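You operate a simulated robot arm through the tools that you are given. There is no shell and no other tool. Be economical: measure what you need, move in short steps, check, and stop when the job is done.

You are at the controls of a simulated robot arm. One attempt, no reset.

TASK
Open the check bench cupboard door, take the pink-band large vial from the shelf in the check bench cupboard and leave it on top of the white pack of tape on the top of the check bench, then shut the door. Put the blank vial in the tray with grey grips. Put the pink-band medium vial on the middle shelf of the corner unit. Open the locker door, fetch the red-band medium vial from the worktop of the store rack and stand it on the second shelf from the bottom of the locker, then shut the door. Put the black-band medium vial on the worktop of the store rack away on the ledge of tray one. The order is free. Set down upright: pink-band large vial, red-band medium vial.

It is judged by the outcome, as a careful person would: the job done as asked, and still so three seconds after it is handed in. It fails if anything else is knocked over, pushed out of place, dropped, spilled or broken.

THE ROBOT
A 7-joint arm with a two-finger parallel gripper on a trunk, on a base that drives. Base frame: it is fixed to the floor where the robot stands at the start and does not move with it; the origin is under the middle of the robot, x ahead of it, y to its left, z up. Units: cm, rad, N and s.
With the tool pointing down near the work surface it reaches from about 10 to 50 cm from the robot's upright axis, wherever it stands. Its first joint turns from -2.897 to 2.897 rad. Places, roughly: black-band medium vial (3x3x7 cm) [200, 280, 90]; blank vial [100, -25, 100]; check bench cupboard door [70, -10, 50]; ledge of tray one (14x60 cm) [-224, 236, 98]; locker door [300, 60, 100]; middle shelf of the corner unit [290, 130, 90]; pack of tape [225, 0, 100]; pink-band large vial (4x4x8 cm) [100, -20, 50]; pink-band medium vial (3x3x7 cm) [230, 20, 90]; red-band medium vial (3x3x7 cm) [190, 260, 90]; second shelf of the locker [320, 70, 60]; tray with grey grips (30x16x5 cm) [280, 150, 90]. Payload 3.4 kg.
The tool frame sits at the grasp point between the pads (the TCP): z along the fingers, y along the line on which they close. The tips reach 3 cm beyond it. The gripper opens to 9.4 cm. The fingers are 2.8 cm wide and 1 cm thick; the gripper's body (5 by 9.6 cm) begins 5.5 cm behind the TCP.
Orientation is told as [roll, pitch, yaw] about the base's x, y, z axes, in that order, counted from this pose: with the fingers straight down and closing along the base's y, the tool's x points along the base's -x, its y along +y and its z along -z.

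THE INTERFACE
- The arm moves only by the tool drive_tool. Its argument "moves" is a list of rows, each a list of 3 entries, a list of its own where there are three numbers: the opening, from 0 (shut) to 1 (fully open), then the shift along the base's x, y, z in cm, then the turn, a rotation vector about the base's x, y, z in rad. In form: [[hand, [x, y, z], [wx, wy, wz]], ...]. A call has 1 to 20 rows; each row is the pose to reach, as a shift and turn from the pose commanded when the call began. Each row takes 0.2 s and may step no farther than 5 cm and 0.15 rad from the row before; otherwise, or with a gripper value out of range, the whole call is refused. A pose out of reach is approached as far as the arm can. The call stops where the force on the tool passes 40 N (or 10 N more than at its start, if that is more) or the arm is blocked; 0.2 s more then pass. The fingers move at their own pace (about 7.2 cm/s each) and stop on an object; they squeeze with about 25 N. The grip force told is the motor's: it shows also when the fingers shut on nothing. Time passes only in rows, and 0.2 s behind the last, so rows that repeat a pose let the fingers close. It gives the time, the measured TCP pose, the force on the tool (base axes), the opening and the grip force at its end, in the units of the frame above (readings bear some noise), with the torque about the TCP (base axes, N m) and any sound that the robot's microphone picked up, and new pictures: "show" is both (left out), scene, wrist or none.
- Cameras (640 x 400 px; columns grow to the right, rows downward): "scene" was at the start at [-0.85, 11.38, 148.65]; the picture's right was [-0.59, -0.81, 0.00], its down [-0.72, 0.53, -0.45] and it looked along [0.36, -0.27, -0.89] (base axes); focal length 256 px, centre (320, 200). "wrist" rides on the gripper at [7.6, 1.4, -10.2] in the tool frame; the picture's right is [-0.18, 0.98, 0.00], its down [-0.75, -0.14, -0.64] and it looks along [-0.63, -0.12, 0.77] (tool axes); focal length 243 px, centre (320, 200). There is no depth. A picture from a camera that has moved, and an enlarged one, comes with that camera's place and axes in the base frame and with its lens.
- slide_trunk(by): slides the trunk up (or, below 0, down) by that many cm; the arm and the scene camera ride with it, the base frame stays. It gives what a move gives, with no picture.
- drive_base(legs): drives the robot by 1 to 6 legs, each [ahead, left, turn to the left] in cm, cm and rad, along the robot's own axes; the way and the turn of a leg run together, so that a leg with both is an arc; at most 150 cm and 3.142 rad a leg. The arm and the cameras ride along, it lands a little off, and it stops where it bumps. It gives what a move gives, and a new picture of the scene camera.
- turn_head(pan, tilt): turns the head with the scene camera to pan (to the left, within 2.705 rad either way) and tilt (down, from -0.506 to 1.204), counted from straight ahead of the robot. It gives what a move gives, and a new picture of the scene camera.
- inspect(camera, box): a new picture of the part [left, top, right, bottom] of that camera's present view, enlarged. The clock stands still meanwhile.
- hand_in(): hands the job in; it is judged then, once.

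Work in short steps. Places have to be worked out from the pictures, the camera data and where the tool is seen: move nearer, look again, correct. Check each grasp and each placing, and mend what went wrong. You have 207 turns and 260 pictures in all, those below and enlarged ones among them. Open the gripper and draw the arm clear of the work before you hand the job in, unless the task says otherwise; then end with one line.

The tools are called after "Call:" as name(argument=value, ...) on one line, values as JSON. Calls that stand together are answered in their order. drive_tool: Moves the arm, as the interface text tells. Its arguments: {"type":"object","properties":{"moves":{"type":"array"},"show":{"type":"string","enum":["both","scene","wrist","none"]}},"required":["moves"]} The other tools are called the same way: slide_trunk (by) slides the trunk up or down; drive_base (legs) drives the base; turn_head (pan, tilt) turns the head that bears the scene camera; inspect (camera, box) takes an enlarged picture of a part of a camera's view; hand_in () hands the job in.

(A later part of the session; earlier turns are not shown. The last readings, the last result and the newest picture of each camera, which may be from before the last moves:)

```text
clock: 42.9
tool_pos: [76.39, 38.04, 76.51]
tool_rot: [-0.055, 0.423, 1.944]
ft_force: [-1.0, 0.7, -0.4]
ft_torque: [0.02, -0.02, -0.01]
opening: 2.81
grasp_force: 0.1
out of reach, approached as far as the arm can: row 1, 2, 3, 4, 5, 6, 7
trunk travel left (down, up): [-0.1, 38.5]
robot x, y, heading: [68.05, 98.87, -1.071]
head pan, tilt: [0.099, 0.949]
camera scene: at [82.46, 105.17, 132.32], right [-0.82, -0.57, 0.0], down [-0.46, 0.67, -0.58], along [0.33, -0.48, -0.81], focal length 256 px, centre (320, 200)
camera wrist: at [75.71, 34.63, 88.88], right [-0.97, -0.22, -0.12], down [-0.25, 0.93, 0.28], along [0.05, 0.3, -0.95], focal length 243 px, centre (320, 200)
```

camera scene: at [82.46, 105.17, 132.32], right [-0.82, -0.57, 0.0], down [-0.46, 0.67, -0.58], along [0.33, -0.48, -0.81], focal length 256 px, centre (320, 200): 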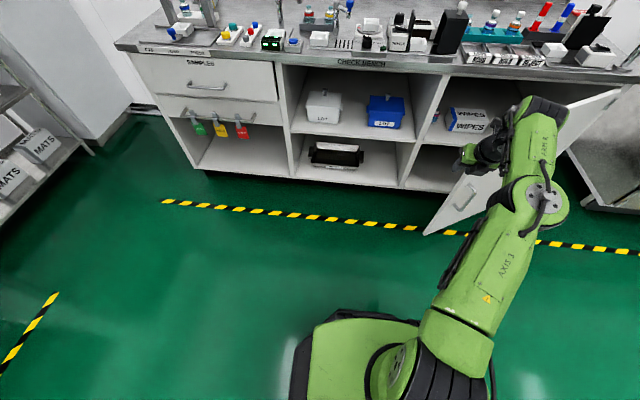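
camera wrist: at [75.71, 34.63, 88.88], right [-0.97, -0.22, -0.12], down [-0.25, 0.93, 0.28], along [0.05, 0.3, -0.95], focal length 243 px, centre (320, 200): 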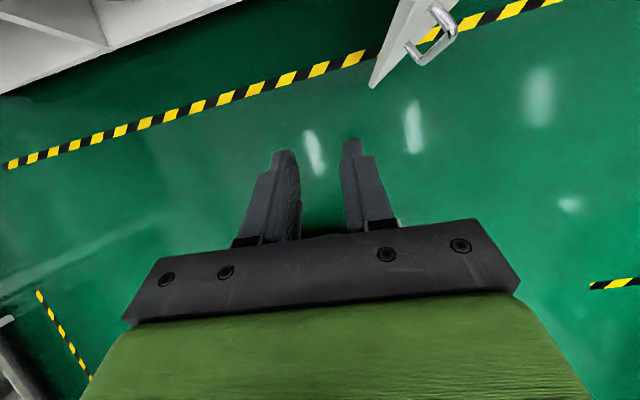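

Odd elbow posture; I bring the tool in close to the front and point it down to recover the posture.

Call:
drive_tool(moves=[[0.3, [2, 3, 0], [0.1, 0.05, 0]], [0.3, [4, 6, 0], [0.2, 0.1, 0]], [0.3, [6, 10, 0], [0.3, 0.15, 0]], [0.3, [8, 14, 0], [0.37, 0.2, 0]], [0.3, [10, 18, 0], [0.37, 0.2, 0]], [0.3, [12, 22, 0], [0.37, 0.2, 0]], [0.3, [12, 24, 0], [0.37, 0.2, 0]], [0.3, [12, 24, 0], [0.37, 0.2, 0]]])

```text
clock: 44.7
tool_pos: [91.78, 50.85, 77.84]
tool_rot: [-0.004, 0.008, 1.956]
ft_force: [0.0, 0.8, 0.2]
ft_torque: [0.01, 0.0, 0.02]
opening: 2.83
grasp_force: 0.0
out of reach, approached as far as the arm can: row 1, 2, 3, 4, 5, 6, 7, 8
trunk travel left (down, up): [-0.1, 38.5]
robot x, y, heading: [67.54, 98.43, -1.065]
head pan, tilt: [0.099, 0.949]
camera scene: at [82.52, 105.17, 132.31], right [-0.82, -0.57, 0.0], down [-0.46, 0.67, -0.58], along [0.33, -0.48, -0.81], focal length 256 px, centre (320, 200)
camera wrist: at [93.34, 43.19, 88.14], right [-0.98, -0.2, -0.01], down [-0.16, 0.75, 0.64], along [-0.12, 0.63, -0.77], focal length 243 px, centre (320, 200)
```

scene: 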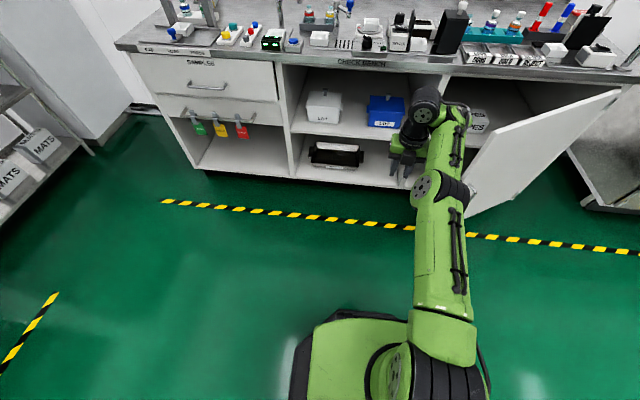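
wrist: 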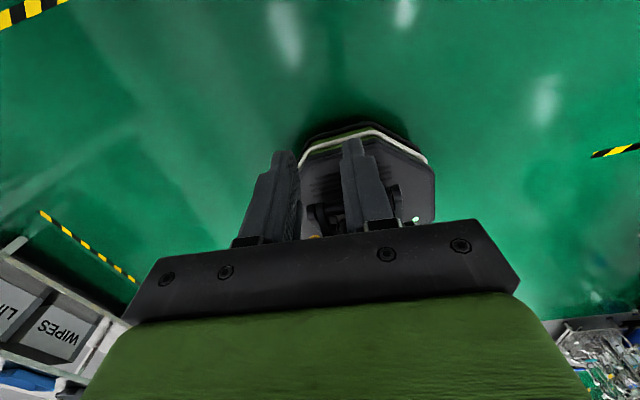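

Tool is down and in front again. The unflipped wrist has more slack and its camera looks forward when pitched, so I turn it back.

Call:
drive_tool(moves=[[0.6, [0, 0, 0], [0, 0, -0.15]], [0.6, [0, 0, 0], [0, 0, -0.3]], [0.6, [0, 0, 0], [0, 0, -0.45]], [0.6, [0, 0, 0], [0, 0, -0.6]], [0.6, [0, 0, 0], [0, 0, -0.75]], [0.6, [0, 0, 0], [0, 0, -0.9]], [0.6, [0, 0, 0], [0, 0, -1.05]], [0.6, [0, 0, 0], [0, 0, -1.2]], [0.6, [0, 0, 0], [0, 0, -1.35]], [0.6, [0, 0, 0], [0, 0, -1.5]], [0.6, [0, 0, 0], [0, 0, -1.65]], [0.6, [0, 0, 0], [0, 0, -1.8]], [0.6, [0, 0, 0], [0, 0, -1.95]], [0.6, [0, 0, 0], [0, 0, -2.1]], [0.6, [0, 0, 0], [0, 0, -2.25]], [0.6, [0, 0, 0], [0, 0, -2.4]], [0.6, [0, 0, 0], [0, 0, -2.55]], [0.6, [0, 0, 0], [0, 0, -2.7]], [0.6, [0, 0, 0], [0, 0, -2.85]], [0.6, [0, 0, 0], [0, 0, -3.0]]], show="both")

```text
clock: 47.6
tool_pos: [91.46, 50.83, 77.67]
tool_rot: [-0.004, 0.005, -0.004]
ft_force: [2.7, 1.4, -6.7]
ft_torque: [-0.28, -0.12, -0.15]
opening: 5.64
grasp_force: 0.0
trunk travel left (down, up): [-0.1, 38.5]
robot x, y, heading: [68.01, 98.75, -1.072]
head pan, tilt: [0.099, 0.949]
stopped in row 14: the force on the tool passed its limit at 81 N (the readings are from after the stop); the commanded pose is now the measured one
camera scene: at [82.54, 105.19, 132.31], right [-0.82, -0.57, 0.0], down [-0.46, 0.67, -0.58], along [0.33, -0.48, -0.81], focal length 256 px, centre (320, 200)
camera wrist: at [84.07, 52.25, 88.0], right [0.19, 0.98, 0.0], down [0.76, -0.14, 0.64], along [0.63, -0.12, -0.77], focal length 243 px, centre (320, 200)
```

scene: 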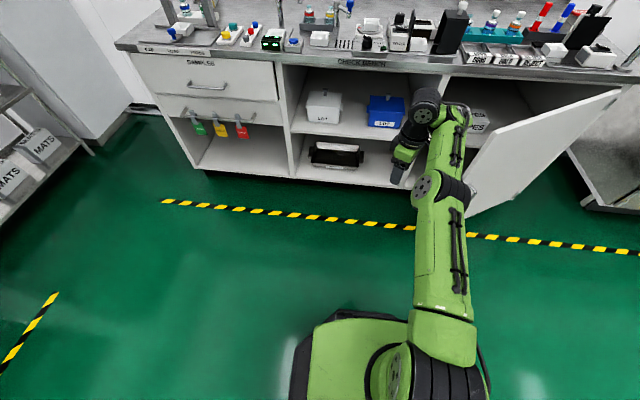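
wrist: 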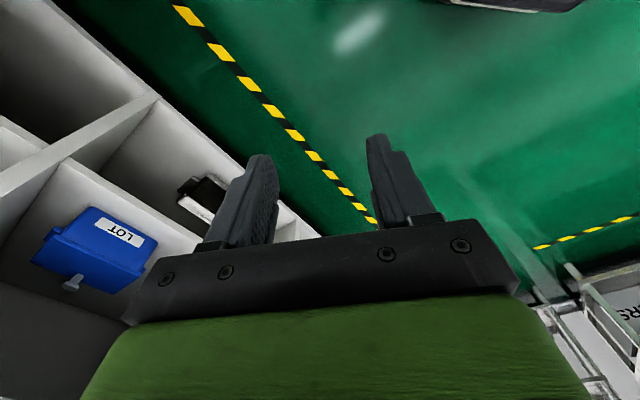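

A force spike stopped the turn at yaw 0 (nothing touched visibly, likely a joint stop). I try the remaining turn.

Call:
drive_tool(moves=[[0.6, [-0.5, 1, 1], [0, 0, -0.1]], [0.6, [-1, 2, 2], [0, 0, -0.2]], [0.6, [-1.5, 3, 2], [0, 0, -0.3]], [0.6, [-2, 4, 2], [0, 0, -0.4]], [0.6, [-2.5, 5, 2], [0, 0, -0.5]], [0.6, [-3, 6, 2], [0, 0, -0.6]], [0.6, [-3, 6, 2], [0, 0, -0.7]], [0.6, [-3, 6, 2], [0, 0, -0.8]], [0.6, [-3, 6, 2], [0, 0, -0.95]], [0.6, [-3, 6, 2], [0, 0, -1.07]]])

```text
clock: 47.9
tool_pos: [91.61, 50.82, 77.91]
tool_rot: [-0.002, 0.0, -0.015]
ft_force: [3.5, 0.7, -14.1]
ft_torque: [-0.43, -0.57, -0.12]
opening: 5.61
grasp_force: 0.1
out of reach, approached as far as the arm can: row 1
trunk travel left (down, up): [-0.1, 38.5]
robot x, y, heading: [67.82, 99.06, -1.066]
head pan, tilt: [0.099, 0.949]
stopped in row 1: the force on the tool passed its limit at 70 N (the readings are from after the stop); the commanded pose is now the measured one
camera scene: at [82.54, 105.19, 132.31], right [-0.82, -0.57, 0.0], down [-0.46, 0.67, -0.58], along [0.33, -0.48, -0.81], focal length 256 px, centre (320, 200)
camera wrist: at [84.09, 52.37, 88.25], right [0.2, 0.98, 0.0], down [0.75, -0.15, 0.64], along [0.63, -0.13, -0.77], focal length 243 px, centre (320, 200)
```

scene: 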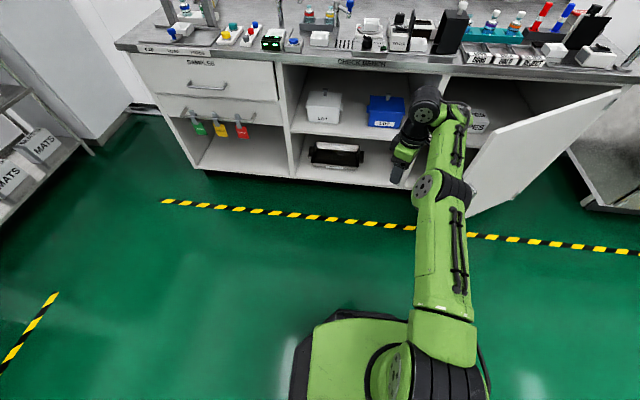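
wrist: 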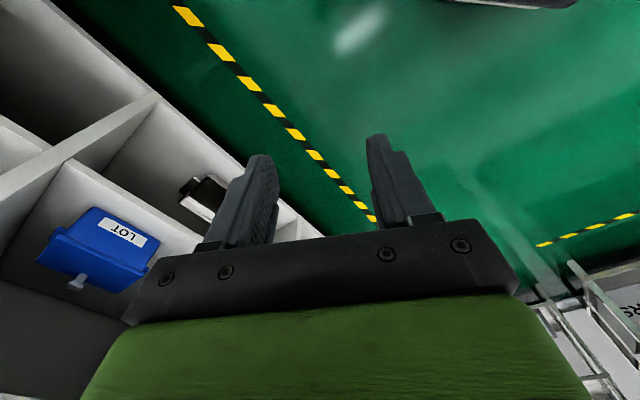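

Likely the wrist camera is bumping my own forearm in this stretched pose. I turn back a bit, draw the tool in closer, then finish the turn.

Call:
drive_tool(moves=[[0.6, [0, 0, 0], [0, 0, 0.12]], [0.6, [-1, 2, 0], [0, 0, 0.25]], [0.6, [-3, 5, -2], [0, 0, 0.25]], [0.6, [-4.5, 8, -4], [0, 0, 0.25]], [0.6, [-6, 11, -6], [0, 0, 0.25]], [0.6, [-7.5, 14, -8], [0, 0, 0.25]], [0.6, [-9, 16.5, -8], [0, 0, 0.25]], [0.6, [-9, 16.5, -8], [0, 0, 0.12]], [0.6, [-9, 16.5, -8], [0, 0, 0]], [0.6, [-9, 16.5, -8], [0, 0, -0.13]], [0.6, [-9, 16.5, -8], [0, 0, -0.26]], [0.6, [-9, 16.5, -8], [0, 0, -0.39]], [0.6, [-9, 16.5, -8], [0, 0, -0.52]], [0.6, [-9, 16.5, -8], [0, 0, -0.65]], [0.6, [-9, 16.5, -8], [0, 0, -0.78]], [0.6, [-9, 16.5, -8], [0, 0, -0.91]], [0.6, [-9, 16.5, -8], [0, 0, -1.05]]])

```text
clock: 50.4
tool_pos: [91.1, 54.24, 64.73]
tool_rot: [0.175, 0.063, -0.058]
ft_force: [2.7, 1.0, -12.7]
ft_torque: [-0.13, -0.29, -0.06]
opening: 5.58
grasp_force: 0.1
out of reach, approached as far as the arm can: row 2, 3, 4, 5, 6, 7, 8, 9, 10, 11, 12
trunk travel left (down, up): [-0.1, 38.5]
robot x, y, heading: [68.25, 98.84, -1.07]
head pan, tilt: [0.099, 0.949]
stopped in row 12: the force on the tool passed its limit at 227 N (the readings are from after the stop); the commanded pose is now the measured one
camera scene: at [82.52, 105.21, 132.32], right [-0.82, -0.57, 0.0], down [-0.46, 0.67, -0.58], along [0.33, -0.48, -0.81], focal length 256 px, centre (320, 200)
camera wrist: at [84.23, 54.18, 75.62], right [0.25, 0.96, 0.16], down [0.77, -0.3, 0.56], along [0.58, -0.02, -0.81], focal length 243 px, centre (320, 200)
```

scene: 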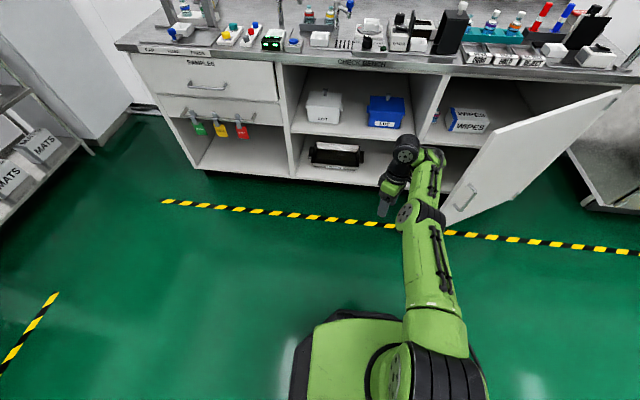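
wrist: 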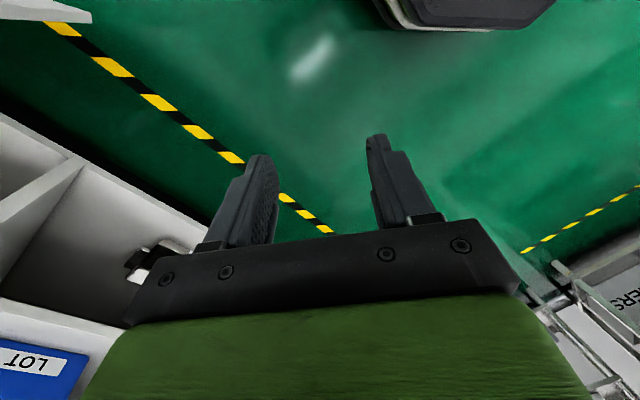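

I need to understand the arm's posture; look at it more directly.

Call:
turn_head(pan=-0.25, tilt=0.95)

```text
clock: 51.2
tool_pos: [91.03, 54.29, 64.57]
tool_rot: [0.176, 0.066, -0.054]
ft_force: [0.3, -1.2, -17.1]
ft_torque: [-0.05, -1.13, 0.01]
opening: 5.63
grasp_force: 0.0
trunk travel left (down, up): [-0.1, 38.5]
robot x, y, heading: [67.81, 98.86, -1.066]
head pan, tilt: [-0.25, 0.949]
camera scene: at [80.25, 104.13, 132.31], right [-0.97, -0.25, 0.0], down [-0.2, 0.79, -0.58], along [0.15, -0.56, -0.81], focal length 256 px, centre (320, 200)
```

scene: 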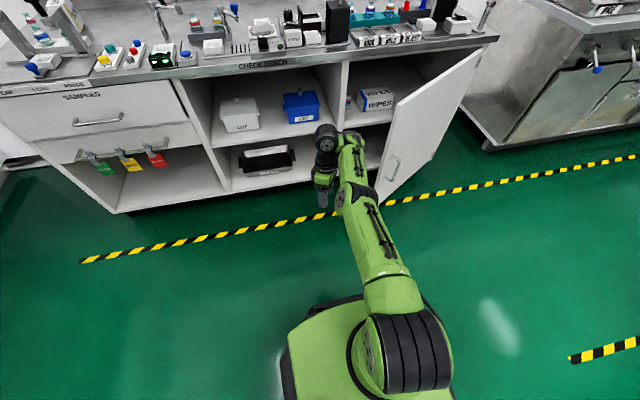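

Vial seen by the WIPES box. The forearm's wrist is twisted about 90°. I tilt the tool forward, in line with the forearm, so that it can untwist.

Call:
drive_tool(moves=[[0.6, [0, 0, 2], [-0.124, -0.065, 0]], [0.6, [0, 0, 4], [-0.248, -0.13, 0]], [0.6, [0, 0, 6], [-0.372, -0.195, 0]], [0.6, [1, -2, 8], [-0.496, -0.26, 0]], [0.6, [2, -4, 10], [-0.62, -0.325, 0]], [0.6, [3, -6, 11], [-0.744, -0.39, 0]], [0.6, [4, -8, 12], [-0.868, -0.455, 0]], [0.6, [4, -8, 12], [-0.992, -0.52, 0]], [0.6, [4, -8, 12], [-0.992, -0.52, 0]]])

```text
clock: 51.8
tool_pos: [92.21, 54.29, 65.58]
tool_rot: [0.163, 0.054, -0.045]
ft_force: [8.4, 2.3, -20.5]
ft_torque: [-0.5, -0.43, -0.28]
opening: 5.63
grasp_force: 0.0
out of reach, approached as far as the arm can: row 1, 2
trunk travel left (down, up): [-0.1, 38.5]
robot x, y, heading: [67.97, 98.82, -1.07]
head pan, tilt: [-0.25, 0.949]
stopped in row 2: the force on the tool passed its limit at 111 N (the readings are from after the stop); the commanded pose is now the measured one
camera scene: at [80.26, 104.13, 132.31], right [-0.97, -0.25, 0.0], down [-0.2, 0.79, -0.58], along [0.15, -0.56, -0.81], focal length 256 px, centre (320, 200)
camera wrist: at [85.23, 54.36, 76.37], right [0.23, 0.96, 0.15], down [0.77, -0.28, 0.57], along [0.59, -0.02, -0.81], focal length 243 px, centre (320, 200)
```

scene: 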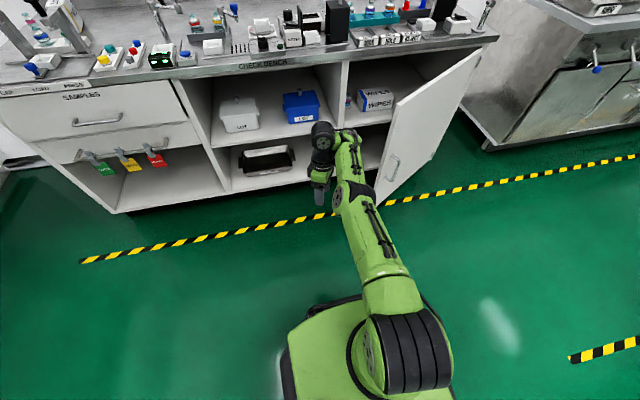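
wrist: 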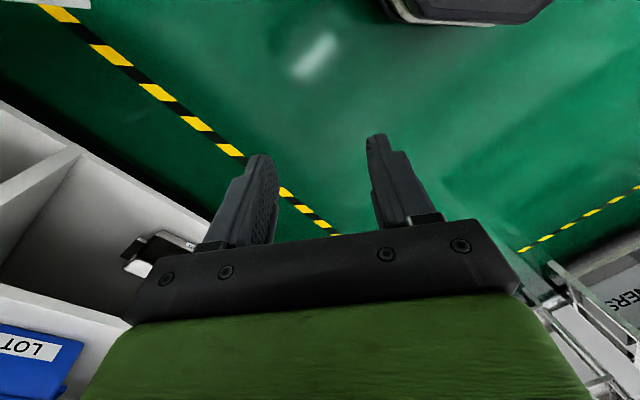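

The wrist camera jams against my elbow. I turn it away first, then tilt forward.

Call:
drive_tool(moves=[[0.6, [0, 0, 0], [0, 0, 0.15]], [0.6, [0, 0, 0], [0, 0, 0.3]], [0.6, [0, 0, 1], [0, 0, 0.45]], [0.6, [0, 0, 2], [0, 0, 0.6]], [0.6, [0, 0, 4], [0, 0, 0.75]], [0.6, [0, 0, 5], [0, 0, 0.9]], [0.6, [0, 0, 6], [0, 0, 1.0]]], show="none")

Call:
drive_tool(moves=[[0.6, [0, 0, 2], [-0.124, -0.065, 0]], [0.6, [0, 0, 4], [-0.248, -0.13, 0]], [0.6, [0, 0, 6], [-0.372, -0.195, 0]], [0.6, [1, -2, 8], [-0.496, -0.26, 0]], [0.6, [2, -4, 10], [-0.62, -0.325, 0]], [0.6, [3, -6, 11], [-0.744, -0.39, 0]], [0.6, [4, -8, 12], [-0.868, -0.455, 0]], [0.6, [4, -8, 12], [-0.992, -0.52, 0]], [0.6, [4, -8, 12], [-1.116, -0.585, 0]], [0.6, [4, -8, 12], [-1.24, -0.65, 0]]])

```text
clock: 52.1
tool_pos: [92.35, 54.38, 65.66]
tool_rot: [0.164, 0.051, -0.028]
ft_force: [-0.4, -2.1, -4.2]
ft_torque: [0.31, -0.39, 0.17]
opening: 5.61
grasp_force: 0.0
trunk travel left (down, up): [-0.1, 38.5]
robot x, y, heading: [67.79, 98.38, -1.07]
head pan, tilt: [-0.25, 0.949]
stopped in row 1: the force on the tool passed its limit at 57 N (the readings are from after the stop); the commanded pose is now the measured one
```

```text
clock: 52.7
tool_pos: [93.88, 54.46, 67.13]
tool_rot: [0.139, 0.034, -0.013]
ft_force: [5.8, 4.3, -15.9]
ft_torque: [-0.6, -0.29, -0.3]
opening: 5.64
grasp_force: 0.1
out of reach, approached as far as the arm can: row 1, 2
trunk travel left (down, up): [-0.1, 38.5]
robot x, y, heading: [67.73, 98.6, -1.067]
head pan, tilt: [-0.25, 0.949]
stopped in row 2: the force on the tool passed its limit at 111 N (the readings are from after the stop); the commanded pose is now the measured one
camera scene: at [80.28, 104.15, 132.31], right [-0.97, -0.25, 0.0], down [-0.2, 0.79, -0.58], along [0.15, -0.56, -0.81], focal length 256 px, centre (320, 200)
camera wrist: at [86.77, 54.58, 77.83], right [0.2, 0.97, 0.13], down [0.77, -0.24, 0.59], along [0.6, -0.02, -0.8], focal length 243 px, centre (320, 200)
```

scene: 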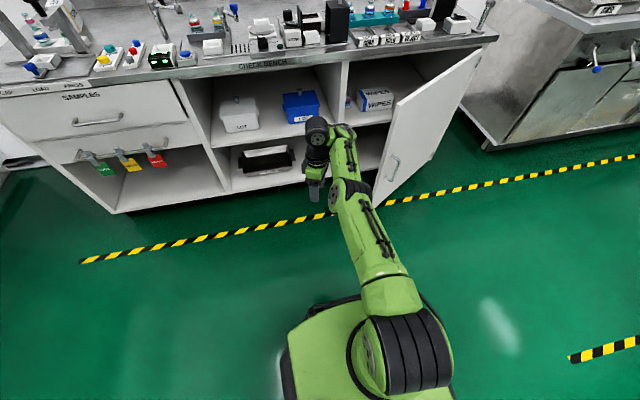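
wrist: 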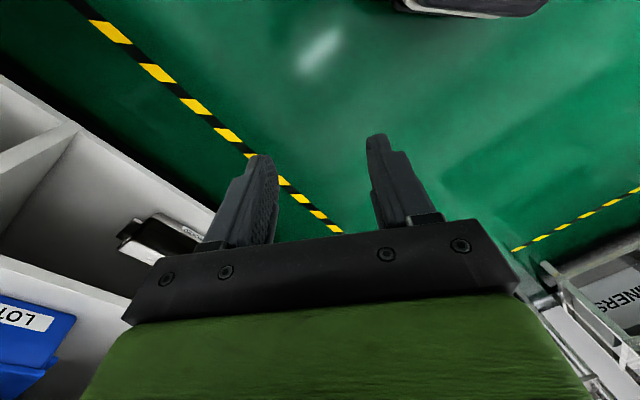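

I translate directly away from the elbow with small steps.

Call:
drive_tool(moves=[[0.6, [0.8, -0.6, 0.3], [0, 0, 0]], [0.6, [2, -1.5, 1], [0, 0, 0.05]], [0.6, [4, -3, 2], [0, 0, 0.12]], [0.6, [6, -5, 3], [0, 0, 0.25]], [0.6, [8, -6, 4], [0, 0, 0.38]], [0.6, [8, -6, 5], [0, 0, 0.5]]])

```text
clock: 54.1
tool_pos: [100.0, 51.43, 72.47]
tool_rot: [0.133, 0.034, 0.488]
ft_force: [-0.6, -0.4, -0.8]
ft_torque: [-0.01, -0.03, -0.01]
opening: 5.64
grasp_force: 0.1
out of reach, approached as far as the arm can: row 4, 5, 6
trunk travel left (down, up): [-0.1, 38.5]
robot x, y, heading: [68.06, 98.63, -1.071]
head pan, tilt: [-0.25, 0.949]
camera scene: at [80.12, 104.12, 132.33], right [-0.97, -0.25, 0.0], down [-0.2, 0.79, -0.58], along [0.15, -0.56, -0.81], focal length 256 px, centre (320, 200)
camera wrist: at [93.72, 48.05, 83.08], right [-0.29, 0.95, 0.13], down [0.79, 0.16, 0.59], along [0.54, 0.27, -0.8], focal length 243 px, centre (320, 200)
```

scene: 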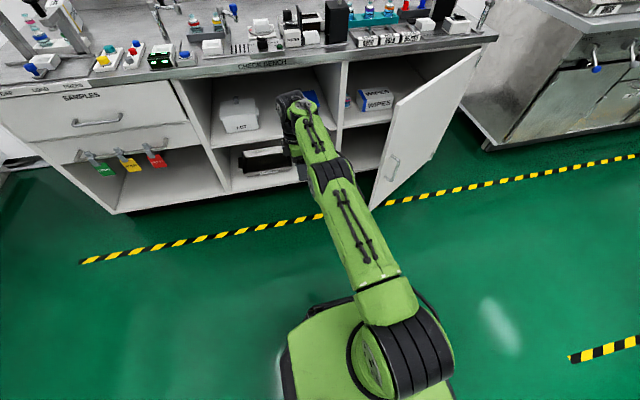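
wrist: 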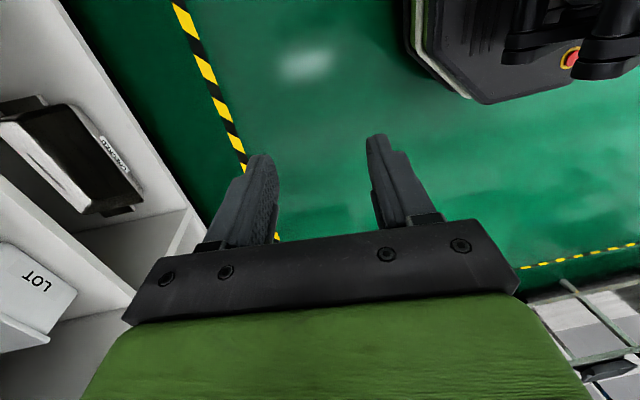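

The forearm has untwisted. Now I finish the yaw back to the normal wrist attitude here.

Call:
drive_tool(moves=[[0.6, [0, 0, 1], [-0.06, 0, -0.12]], [0.6, [-1, 2, 2], [-0.12, 0, -0.25]], [0.6, [-2, 3, 3], [-0.12, 0, -0.38]], [0.6, [-3, 4, 4], [-0.12, 0, -0.52]], [0.6, [-3, 4, 4], [-0.12, 0, -0.66]], [0.6, [-3, 4, 4], [-0.12, 0, -0.8]], [0.6, [-3, 4, 4], [-0.12, 0, -0.94]], [0.6, [-3, 4, 4], [-0.12, 0, -1.08]], [0.6, [-3, 4, 4], [-0.12, 0, -1.22]], [0.6, [-3, 4, 4], [-0.12, 0, -1.36]], [0.6, [-3, 4, 4], [-0.12, 0, -1.5]]])

```text
clock: 56.5
tool_pos: [97.04, 55.45, 76.36]
tool_rot: [0.031, 0.006, -1.018]
ft_force: [-0.2, -0.4, -0.6]
ft_torque: [0.0, -0.02, 0.0]
opening: 5.63
grasp_force: 0.1
trunk travel left (down, up): [-0.1, 38.5]
robot x, y, heading: [67.84, 98.62, -1.072]
head pan, tilt: [-0.25, 0.949]
camera scene: at [80.26, 104.15, 132.31], right [-0.97, -0.25, 0.0], down [-0.2, 0.79, -0.58], along [0.15, -0.56, -0.81], focal length 256 px, centre (320, 200)
camera wrist: at [94.25, 62.43, 86.67], right [0.93, 0.36, 0.03], down [0.26, -0.73, 0.63], along [0.25, -0.58, -0.77], focal length 243 px, centre (320, 200)
```

scene: 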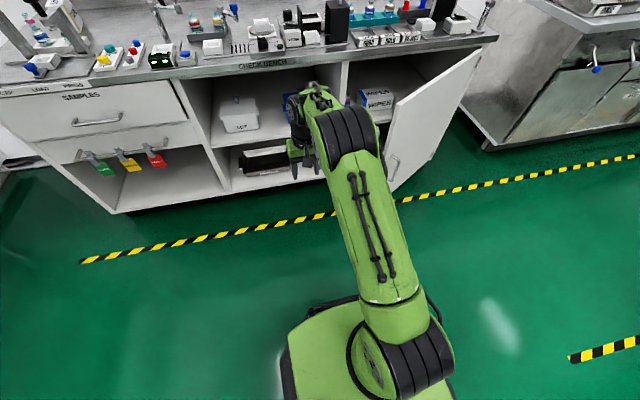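
wrist: 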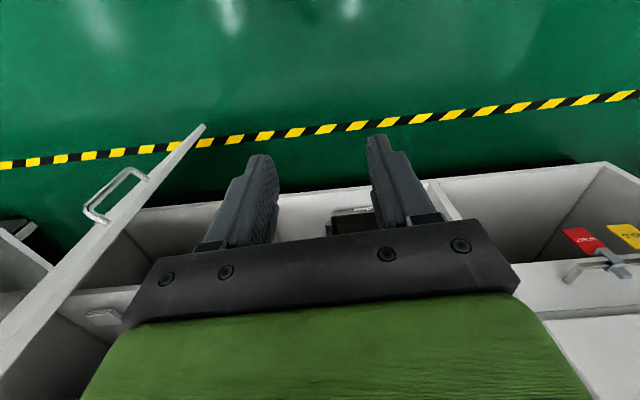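

Back to a healthy posture. Now a close look at the vial in the cupboard.

Call:
inspect(camera="scene", box=[330, 70, 490, 170])

```text
4.00 times, centred on (410, 120) of scene
camera zoom: at [80.26, 104.15, 132.31], right [-0.97, -0.25, 0.0], down [-0.2, 0.79, -0.58], along [0.15, -0.56, -0.81], focal length 1022 px, centre (-40, 520)
```

zoom: 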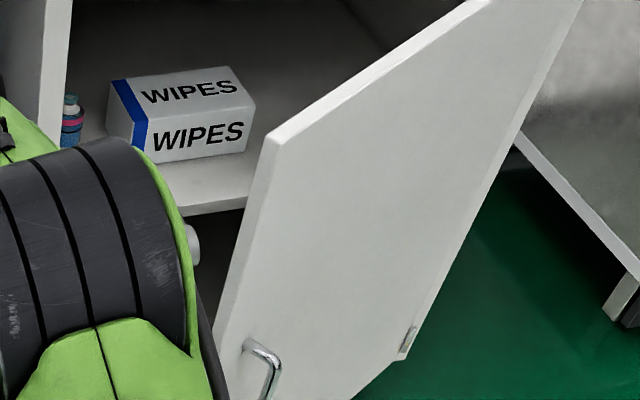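

The vial stands at about u=76, n=−64 beside the WIPES box with room for fingers. The door must open wider for my base; I tuck the tool to my right so I can push the door from its inside.

Call:
drive_tool(moves=[[0.3, [-3.8, 0.5, -1.5], [0, 0, 0]], [0.3, [-7.5, 1, -3], [0, 0, 0]], [0.3, [-11.3, 1.5, -5], [0, 0, 0]], [0.3, [-15, 2, -7], [0, 0, -0.1]], [0.3, [-19, 2.5, -9], [0, 0, -0.2]], [0.3, [-22.7, 3, -11], [0, 0, -0.3]], [0.3, [-26.5, 3.5, -13], [0, 0, -0.4]], [0.3, [-30, 4, -15], [0, 0, -0.5]], [0.3, [-34, 4.6, -16], [0, 0, -0.6]], [0.3, [-37.7, 5.1, -16], [0, 0, -0.6]]])

```text
clock: 58.7
tool_pos: [59.44, 60.55, 60.37]
tool_rot: [0.031, 0.005, -1.614]
ft_force: [-0.1, 0.3, 0.2]
ft_torque: [-0.03, -0.02, -0.02]
opening: 2.83
grasp_force: 0.0
trunk travel left (down, up): [-0.1, 38.5]
robot x, y, heading: [68.15, 99.19, -1.075]
head pan, tilt: [-0.25, 0.949]
camera scene: at [80.22, 104.16, 132.31], right [-0.97, -0.25, 0.0], down [-0.2, 0.79, -0.58], along [0.15, -0.56, -0.81], focal length 256 px, centre (320, 200)
camera wrist: at [61.07, 68.16, 70.82], right [0.97, -0.23, 0.03], down [-0.19, -0.75, 0.63], along [-0.12, -0.62, -0.77], focal length 243 px, centre (320, 200)
```

scene: 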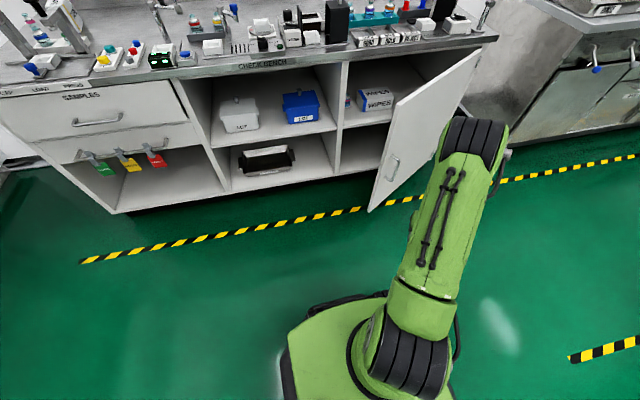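
wrist: 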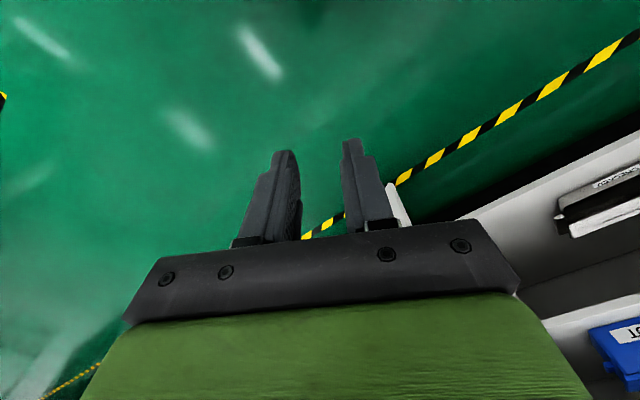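

Now I drive forward so the hand sits inside the door's swing.

Call:
drive_base(legs=[[0, 5, 0], [45, 0, 0]])

```text
clock: 61.9
tool_pos: [85.38, 23.29, 60.46]
tool_rot: [0.03, 0.005, -1.62]
ft_force: [-0.5, 0.7, -0.7]
ft_torque: [0.02, -0.01, 0.02]
opening: 2.81
grasp_force: 0.0
trunk travel left (down, up): [-0.1, 38.5]
robot x, y, heading: [93.64, 61.24, -1.077]
head pan, tilt: [-0.25, 0.949]
camera scene: at [106.28, 66.76, 132.31], right [-0.97, -0.24, 0.0], down [-0.2, 0.79, -0.58], along [0.14, -0.56, -0.81], focal length 256 px, centre (320, 200)
```

scene: 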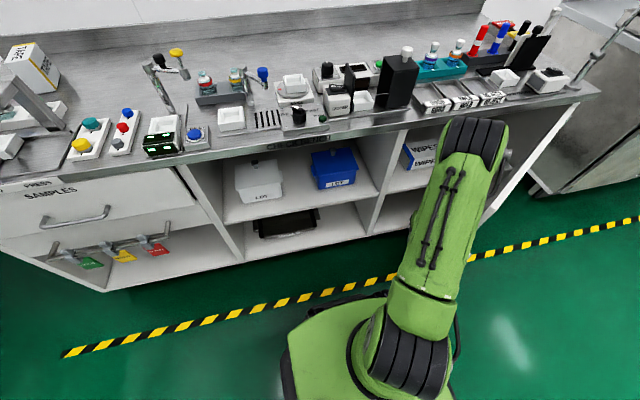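

Hand is inside. I reach to my right with closed fingers and push the door wider.

Call:
drive_tool(moves=[[0, [-4.1, -1, 0], [0, 0, 0]], [0, [-8.2, -2, 0], [0, 0, 0]], [0, [-12.3, -3, 0], [0, 0, 0]], [0, [-16.4, -4.1, 0], [0, 0, 0]], [0, [-20.5, -5.1, 0], [0, 0, 0]], [0, [-23, -5.6, 0], [0, 0, 0]], [0, [-25.5, -6.1, 0], [0, 0, 0]], [0, [-27.8, -6.6, 0], [0, 0, 0]], [0, [-30, -6.2, 0], [0, 0, 0]], [0, [-32.2, -5.7, 0], [0, 0, 0]], [0, [-34.3, -5.2, 0], [0, 0, 0]], [0, [-36.5, -4.7, 0], [0, 0, 0]]])

```text
clock: 64.5
tool_pos: [51.42, 22.35, 62.72]
tool_rot: [0.03, 0.005, -1.62]
ft_force: [0.0, 0.8, 0.3]
ft_torque: [-0.06, 0.02, 0.02]
opening: 0.0
grasp_force: 25.0
out of reach, approached as far as the arm can: row 9, 10, 11, 12
trunk travel left (down, up): [-0.1, 38.5]
robot x, y, heading: [93.92, 61.24, -1.078]
head pan, tilt: [-0.25, 0.949]
camera scene: at [106.18, 67.0, 132.32], right [-0.97, -0.24, 0.0], down [-0.2, 0.79, -0.58], along [0.14, -0.57, -0.81], focal length 256 px, centre (320, 200)
camera wrist: at [53.01, 29.89, 73.04], right [0.97, -0.23, 0.03], down [-0.2, -0.75, 0.63], along [-0.13, -0.62, -0.77], focal length 243 px, centre (320, 200)
```

scene: 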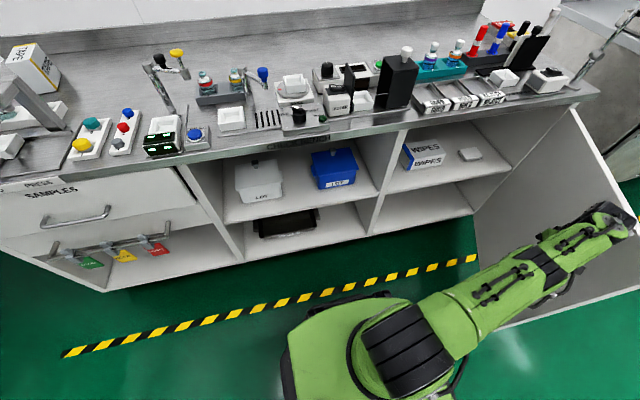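
wrist: 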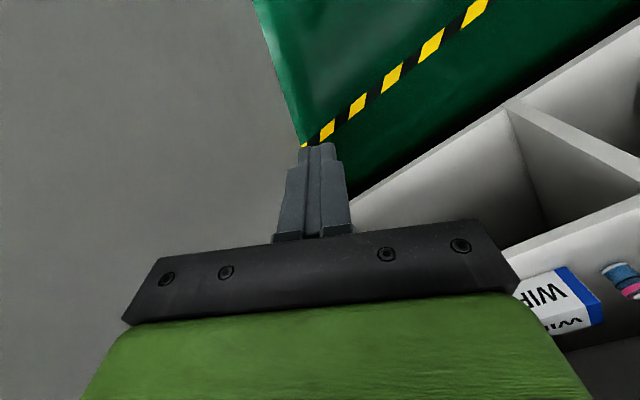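

The door is ~60° open and moves freely. I strafe right, with the arm holding, to push it to about 85°.

Call:
drive_base(legs=[[0, -26, 0]])

```text
clock: 66.4
tool_pos: [28.49, 10.26, 62.61]
tool_rot: [0.031, 0.004, -1.625]
ft_force: [-0.8, -0.7, -1.2]
ft_torque: [-0.02, 0.0, 0.03]
opening: 0.02
grasp_force: 24.9
trunk travel left (down, up): [-0.1, 38.5]
robot x, y, heading: [71.23, 49.54, -1.081]
head pan, tilt: [-0.25, 0.949]
camera scene: at [83.46, 54.43, 132.32], right [-0.97, -0.24, 0.0], down [-0.19, 0.79, -0.58], along [0.14, -0.57, -0.81], focal length 256 px, centre (320, 200)
```

scene: 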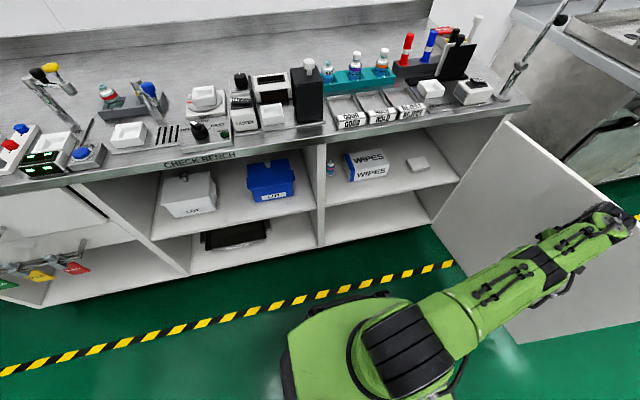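

Door open ~85°, vial triangulates again at (97,−21,50). I bring the arm back in front, aligned with the vial.

Call:
drive_tool(moves=[[0.4, [4.4, 0.5, 0], [0, 0, 0.05]], [0.4, [8.8, 1, 0], [0, 0, 0.1]], [0.4, [13, 1.5, 0], [0, 0, 0.15]], [0.4, [17.4, 2, 0], [0, 0, 0.2]], [0.4, [21.8, 2, 0], [0, 0, 0.25]], [0.4, [26, 2, 0], [0, 0, 0.3]], [0.7, [30.5, 1.5, 0], [0, 0, 0.35]], [0.7, [35, 1, 0], [0, 0, 0.4]], [0.7, [39.4, 0.5, 0], [0, 0, 0.45]], [0.7, [43.8, 0, 0], [0, 0, 0.5]], [0.7, [48, -0.5, 0], [0, 0, 0.53]], [0.7, [52.4, -0.8, 0], [0, 0, 0.53]]])

```text
clock: 69.0
tool_pos: [81.75, -2.58, 60.15]
tool_rot: [0.038, 0.016, -1.106]
ft_force: [-0.1, -0.3, -0.6]
ft_torque: [-0.01, 0.03, 0.02]
opening: 6.57
grasp_force: 0.0
out of reach, approached as far as the arm can: row 2, 3, 4, 5, 6, 7, 8, 9, 10, 11, 12
trunk travel left (down, up): [-0.1, 38.5]
robot x, y, heading: [70.68, 49.08, -1.084]
head pan, tilt: [-0.25, 0.949]
camera scene: at [82.85, 54.53, 132.33], right [-0.97, -0.24, 0.0], down [-0.19, 0.79, -0.58], along [0.14, -0.57, -0.81], focal length 256 px, centre (320, 200)
camera wrist: at [79.44, 4.56, 70.64], right [0.96, 0.27, 0.03], down [0.19, -0.76, 0.62], along [0.2, -0.59, -0.78], focal length 243 px, centre (320, 200)
```

scene: 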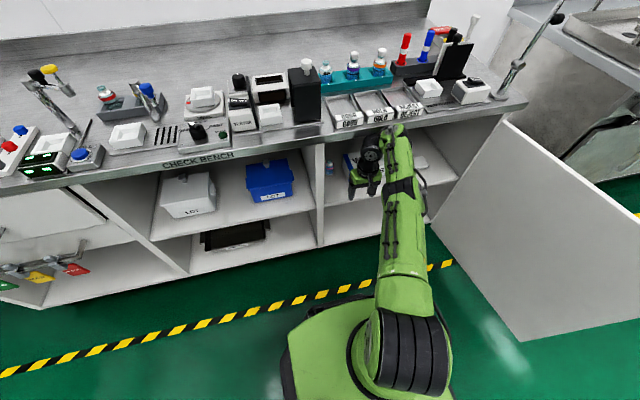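
wrist: 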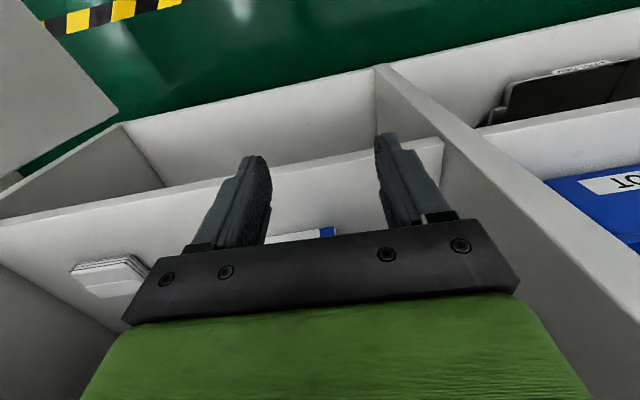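

The stretched posture crept the hand into the cupboard opening without contact. I back the base straight out, then recover the posture in free space.

Call:
drive_base(legs=[[-35, 0, 0]])

Call:
drive_tool(moves=[[0.4, [1.5, 0.5, 2], [0, 0, 0.05]], [0.4, [3, 1, 4], [0, 0, 0.1]], [0.4, [6, 1, 6], [0, 0, 0.2]], [0.4, [9, 1, 8], [0, 0, 0.3]], [0.4, [13, 2, 9], [0, 0, 0.4]], [0.4, [17, 3, 10], [0, 0, 0.5]], [0.4, [20, 4, 11], [0, 0, 0.5]]])

```text
clock: 71.2
tool_pos: [66.07, 28.12, 60.52]
tool_rot: [0.03, 0.006, -1.094]
ft_force: [-0.8, 0.3, 0.3]
ft_torque: [0.01, -0.02, 0.02]
opening: 6.57
grasp_force: 0.1
trunk travel left (down, up): [-0.1, 38.5]
robot x, y, heading: [54.56, 80.42, -1.078]
head pan, tilt: [-0.25, 0.949]
camera scene: at [66.93, 85.43, 132.31], right [-0.97, -0.24, 0.0], down [-0.2, 0.79, -0.58], along [0.14, -0.57, -0.81], focal length 256 px, centre (320, 200)
```

scene: 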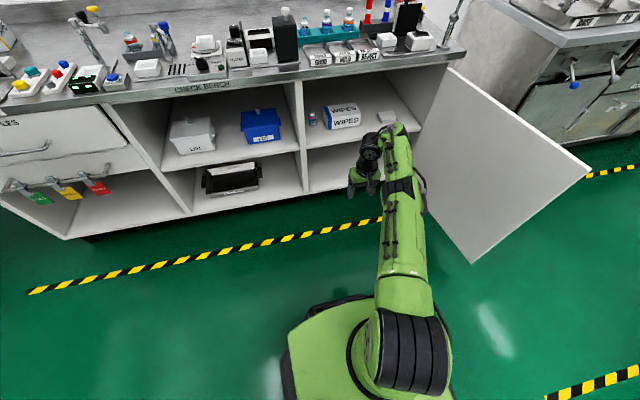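

```text
clock: 72.8
tool_pos: [86.19, 32.18, 71.54]
tool_rot: [0.03, 0.007, -0.592]
ft_force: [-0.1, 0.4, -1.4]
ft_torque: [-0.02, -0.01, 0.03]
opening: 3.75
grasp_force: 0.1
out of reach, approached as far as the arm can: row 1, 2
trunk travel left (down, up): [-0.1, 38.5]
robot x, y, heading: [54.4, 80.37, -1.078]
head pan, tilt: [-0.25, 0.949]
camera scene: at [66.96, 85.42, 132.31], right [-0.97, -0.24, 0.0], down [-0.2, 0.79, -0.58], along [0.14, -0.57, -0.81], focal length 256 px, centre (320, 200)
camera wrist: at [80.69, 37.28, 81.89], right [0.7, 0.71, 0.03], down [0.54, -0.56, 0.63], along [0.47, -0.43, -0.77], focal length 243 px, centre (320, 200)
```

scene: 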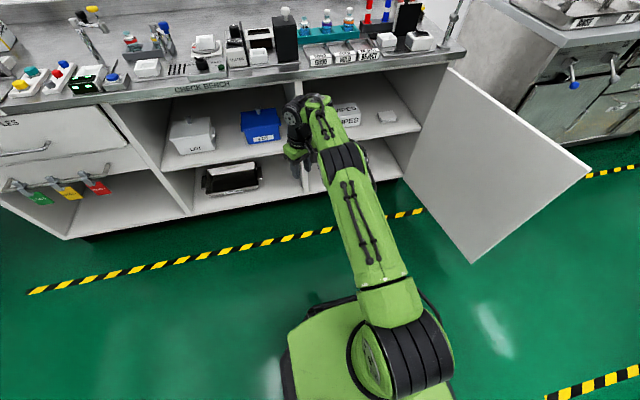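
wrist: 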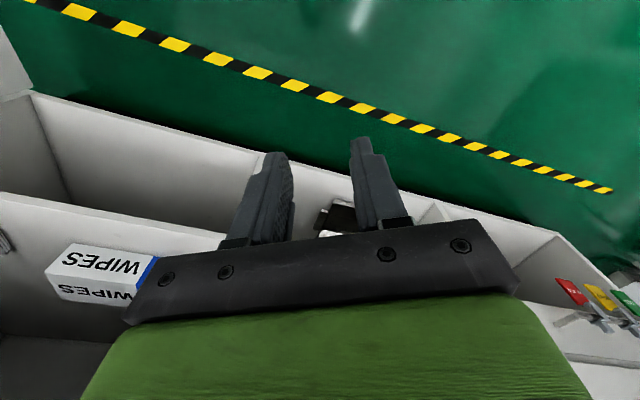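

Recovered; now pull in to the nominal close posture with the wrist aligned with my heading.

Call:
drive_tool(moves=[[0.6, [-2.3, 2.5, 0], [0, 0, -0.08]], [0.6, [-4.6, 5, 0], [0, 0, -0.16]], [0.6, [-6.9, 7.4, 0], [0, 0, -0.24]], [0.6, [-9.2, 9.8, 0], [0, 0, -0.32]], [0.6, [-11.5, 12.2, 0], [0, 0, -0.4]], [0.6, [-13.8, 14.7, 0], [0, 0, -0.49]], [0.6, [-13.8, 14.7, 0], [0, 0, -0.49]]])

```text
clock: 74.5
tool_pos: [72.18, 46.93, 71.61]
tool_rot: [0.03, 0.007, -1.083]
ft_force: [-0.1, -0.1, 0.9]
ft_torque: [0.01, 0.01, 0.0]
opening: 5.65
grasp_force: 0.0
trunk travel left (down, up): [-0.1, 38.5]
robot x, y, heading: [54.55, 80.05, -1.08]
head pan, tilt: [-0.25, 0.949]
camera scene: at [66.93, 85.42, 132.31], right [-0.97, -0.24, 0.0], down [-0.2, 0.79, -0.58], along [0.14, -0.57, -0.81], focal length 256 px, centre (320, 200)
camera wrist: at [69.7, 54.07, 81.96], right [0.95, 0.3, 0.03], down [0.21, -0.74, 0.63], along [0.21, -0.6, -0.77], focal length 243 px, centre (320, 200)
```

scene: 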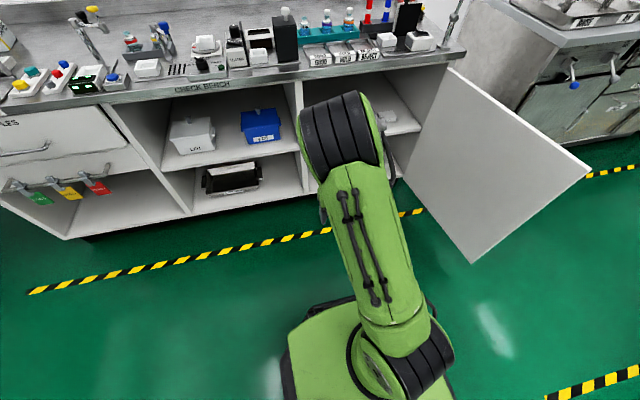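
wrist: 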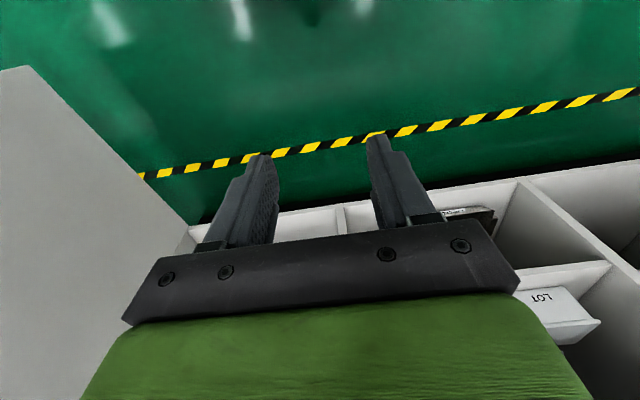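

Nominal posture restored. Now I pitch the tool forward ~55° while reaching out, in free space.

Call:
drive_tool(moves=[[0.7, [1.3, -2.4, -1], [-0.106, -0.056, 0]], [0.7, [2.6, -4.9, -2], [-0.212, -0.113, 0]], [0.7, [3.9, -7.3, -4], [-0.318, -0.169, 0]], [0.7, [5.2, -9.7, -6], [-0.424, -0.225, 0]], [0.7, [6.5, -12.1, -8], [-0.53, -0.281, 0]], [0.7, [7.8, -14.6, -10], [-0.636, -0.338, 0]], [0.7, [9, -17, -12], [-0.742, -0.394, 0]], [0.7, [10.3, -19.4, -13], [-0.848, -0.45, 0]], [0.7, [10.3, -19.4, -13], [-0.848, -0.45, 0]]])

```text
clock: 76.5
tool_pos: [82.63, 27.52, 58.55]
tool_rot: [0.032, -0.955, -1.084]
ft_force: [-0.4, -0.4, 0.2]
ft_torque: [0.03, 0.0, 0.0]
opening: 6.57
grasp_force: 0.0
trunk travel left (down, up): [-0.1, 38.5]
robot x, y, heading: [54.67, 80.29, -1.081]
head pan, tilt: [-0.25, 0.949]
camera scene: at [66.94, 85.41, 132.31], right [-0.97, -0.24, 0.0], down [-0.2, 0.79, -0.58], along [0.14, -0.56, -0.81], focal length 256 px, centre (320, 200)
camera wrist: at [77.69, 39.32, 58.37], right [0.91, 0.39, 0.17], down [-0.18, 0.0, 0.98], along [0.38, -0.92, 0.07], focal length 243 px, centre (320, 200)
```

scene: 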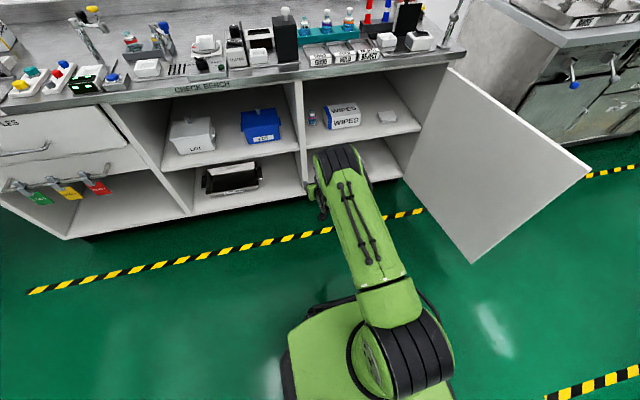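
wrist: 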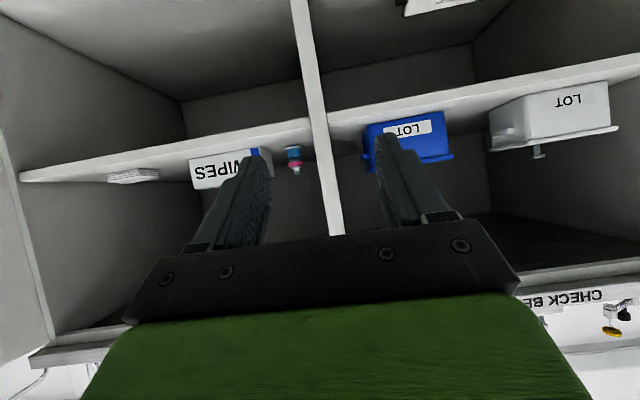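

Clear view: vial at u=76.2, n=−63.9, shelf z≈47.5, partition at u≈83. I strafe 9.8 cm right to align and drive forward 25 cm.

Call:
drive_base(legs=[[0, -9.8, 0], [25, 0, 0]])

Call:
inspect(camera="wrist", box=[120, 60, 440, 260])

```text
clock: 79.0
tool_pos: [85.65, 1.1, 58.5]
tool_rot: [0.033, -0.953, -1.081]
ft_force: [0.0, -0.3, 0.4]
ft_torque: [0.01, -0.01, -0.01]
opening: 6.59
grasp_force: 0.1
trunk travel left (down, up): [-0.1, 38.5]
robot x, y, heading: [57.32, 53.42, -1.075]
head pan, tilt: [-0.25, 0.949]
camera scene: at [69.79, 58.93, 132.31], right [-0.97, -0.24, 0.0], down [-0.2, 0.79, -0.58], along [0.14, -0.56, -0.81], focal length 256 px, centre (320, 200)
```

scene: 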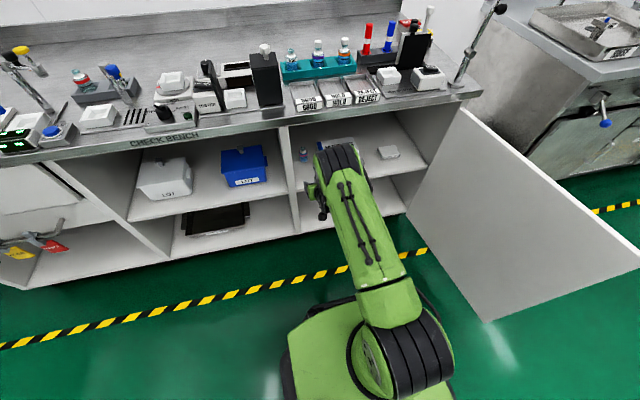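

```text
2.00 times, centred on (280, 160) of wrist
camera zoom: at [80.66, 12.93, 58.38], right [0.91, 0.39, 0.17], down [-0.18, 0.0, 0.98], along [0.38, -0.92, 0.07], focal length 485 px, centre (400, 280)
```

zoom: 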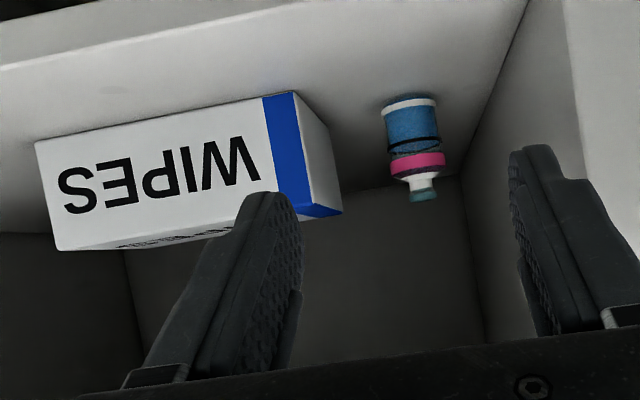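

The pink-band vial is centred between the fingers. I drive 11 cm closer and check.

Call:
drive_base(legs=[[11, 0, 0]])

Call:
inspect(camera="wrist", box=[120, 60, 440, 260])

```text
clock: 80.2
tool_pos: [91.07, -8.34, 58.62]
tool_rot: [0.031, -0.953, -1.076]
ft_force: [0.1, -0.2, -0.7]
ft_torque: [-0.02, -0.02, 0.01]
opening: 6.58
grasp_force: 0.1
trunk travel left (down, up): [-0.1, 38.5]
robot x, y, heading: [62.78, 43.86, -1.071]
head pan, tilt: [-0.25, 0.949]
camera scene: at [75.0, 49.34, 132.31], right [-0.97, -0.25, 0.0], down [-0.2, 0.79, -0.58], along [0.14, -0.56, -0.81], focal length 256 px, centre (320, 200)
```

scene: 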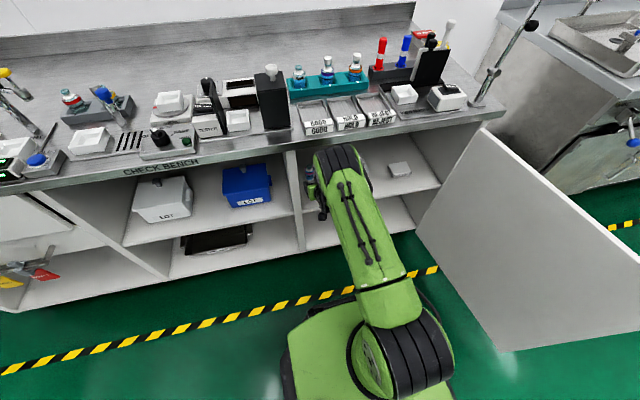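

```text
2.00 times, centred on (280, 160) of wrist
camera zoom: at [86.02, 3.38, 58.37], right [0.9, 0.39, 0.17], down [-0.18, 0.0, 0.98], along [0.39, -0.92, 0.07], focal length 485 px, centre (400, 280)
```

zoom: 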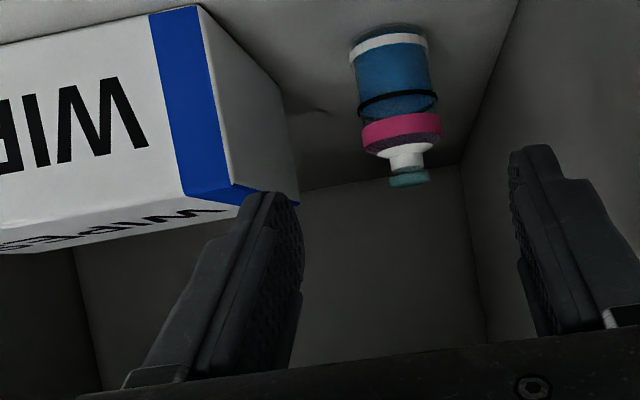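

Vial at (97.9,−20.9), z 48–55.5. I advance 14 cm and down 6 with the fingers open, then close.

Call:
drive_tool(moves=[[0.75, [2, -3.6, -2.8], [0, 0, 0]], [0.75, [4, -7.4, -5], [0, 0, 0]], [0.75, [5.6, -10.3, -6], [0, 0, 0]], [0.75, [6.9, -12.6, -6.2], [0, 0, 0]], [0.75, [6.9, -12.6, -6.2], [0, 0, 0]]], show="wrist")

```text
clock: 81.4
tool_pos: [96.88, -19.29, 52.77]
tool_rot: [0.032, -0.951, -1.079]
ft_force: [-1.1, -0.8, 0.4]
ft_torque: [-0.01, -0.04, -0.02]
opening: 7.04
grasp_force: 0.1
out of reach, approached as far as the arm can: row 4, 5
trunk travel left (down, up): [-0.1, 38.5]
robot x, y, heading: [62.58, 43.59, -1.074]
head pan, tilt: [-0.25, 0.949]
camera wrist: at [91.9, -7.5, 52.55], right [0.9, 0.39, 0.17], down [-0.18, 0.0, 0.98], along [0.39, -0.92, 0.07], focal length 243 px, centre (320, 200)
```

wrist: 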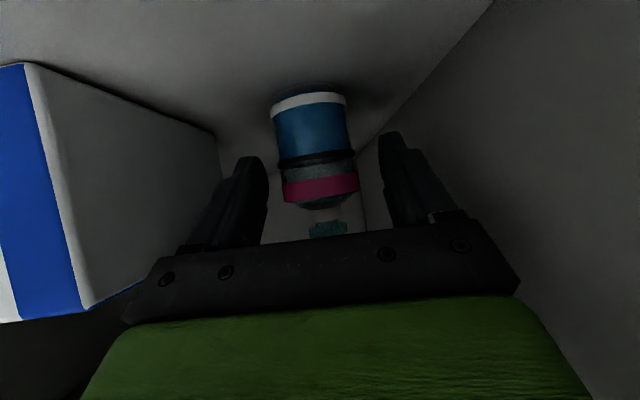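

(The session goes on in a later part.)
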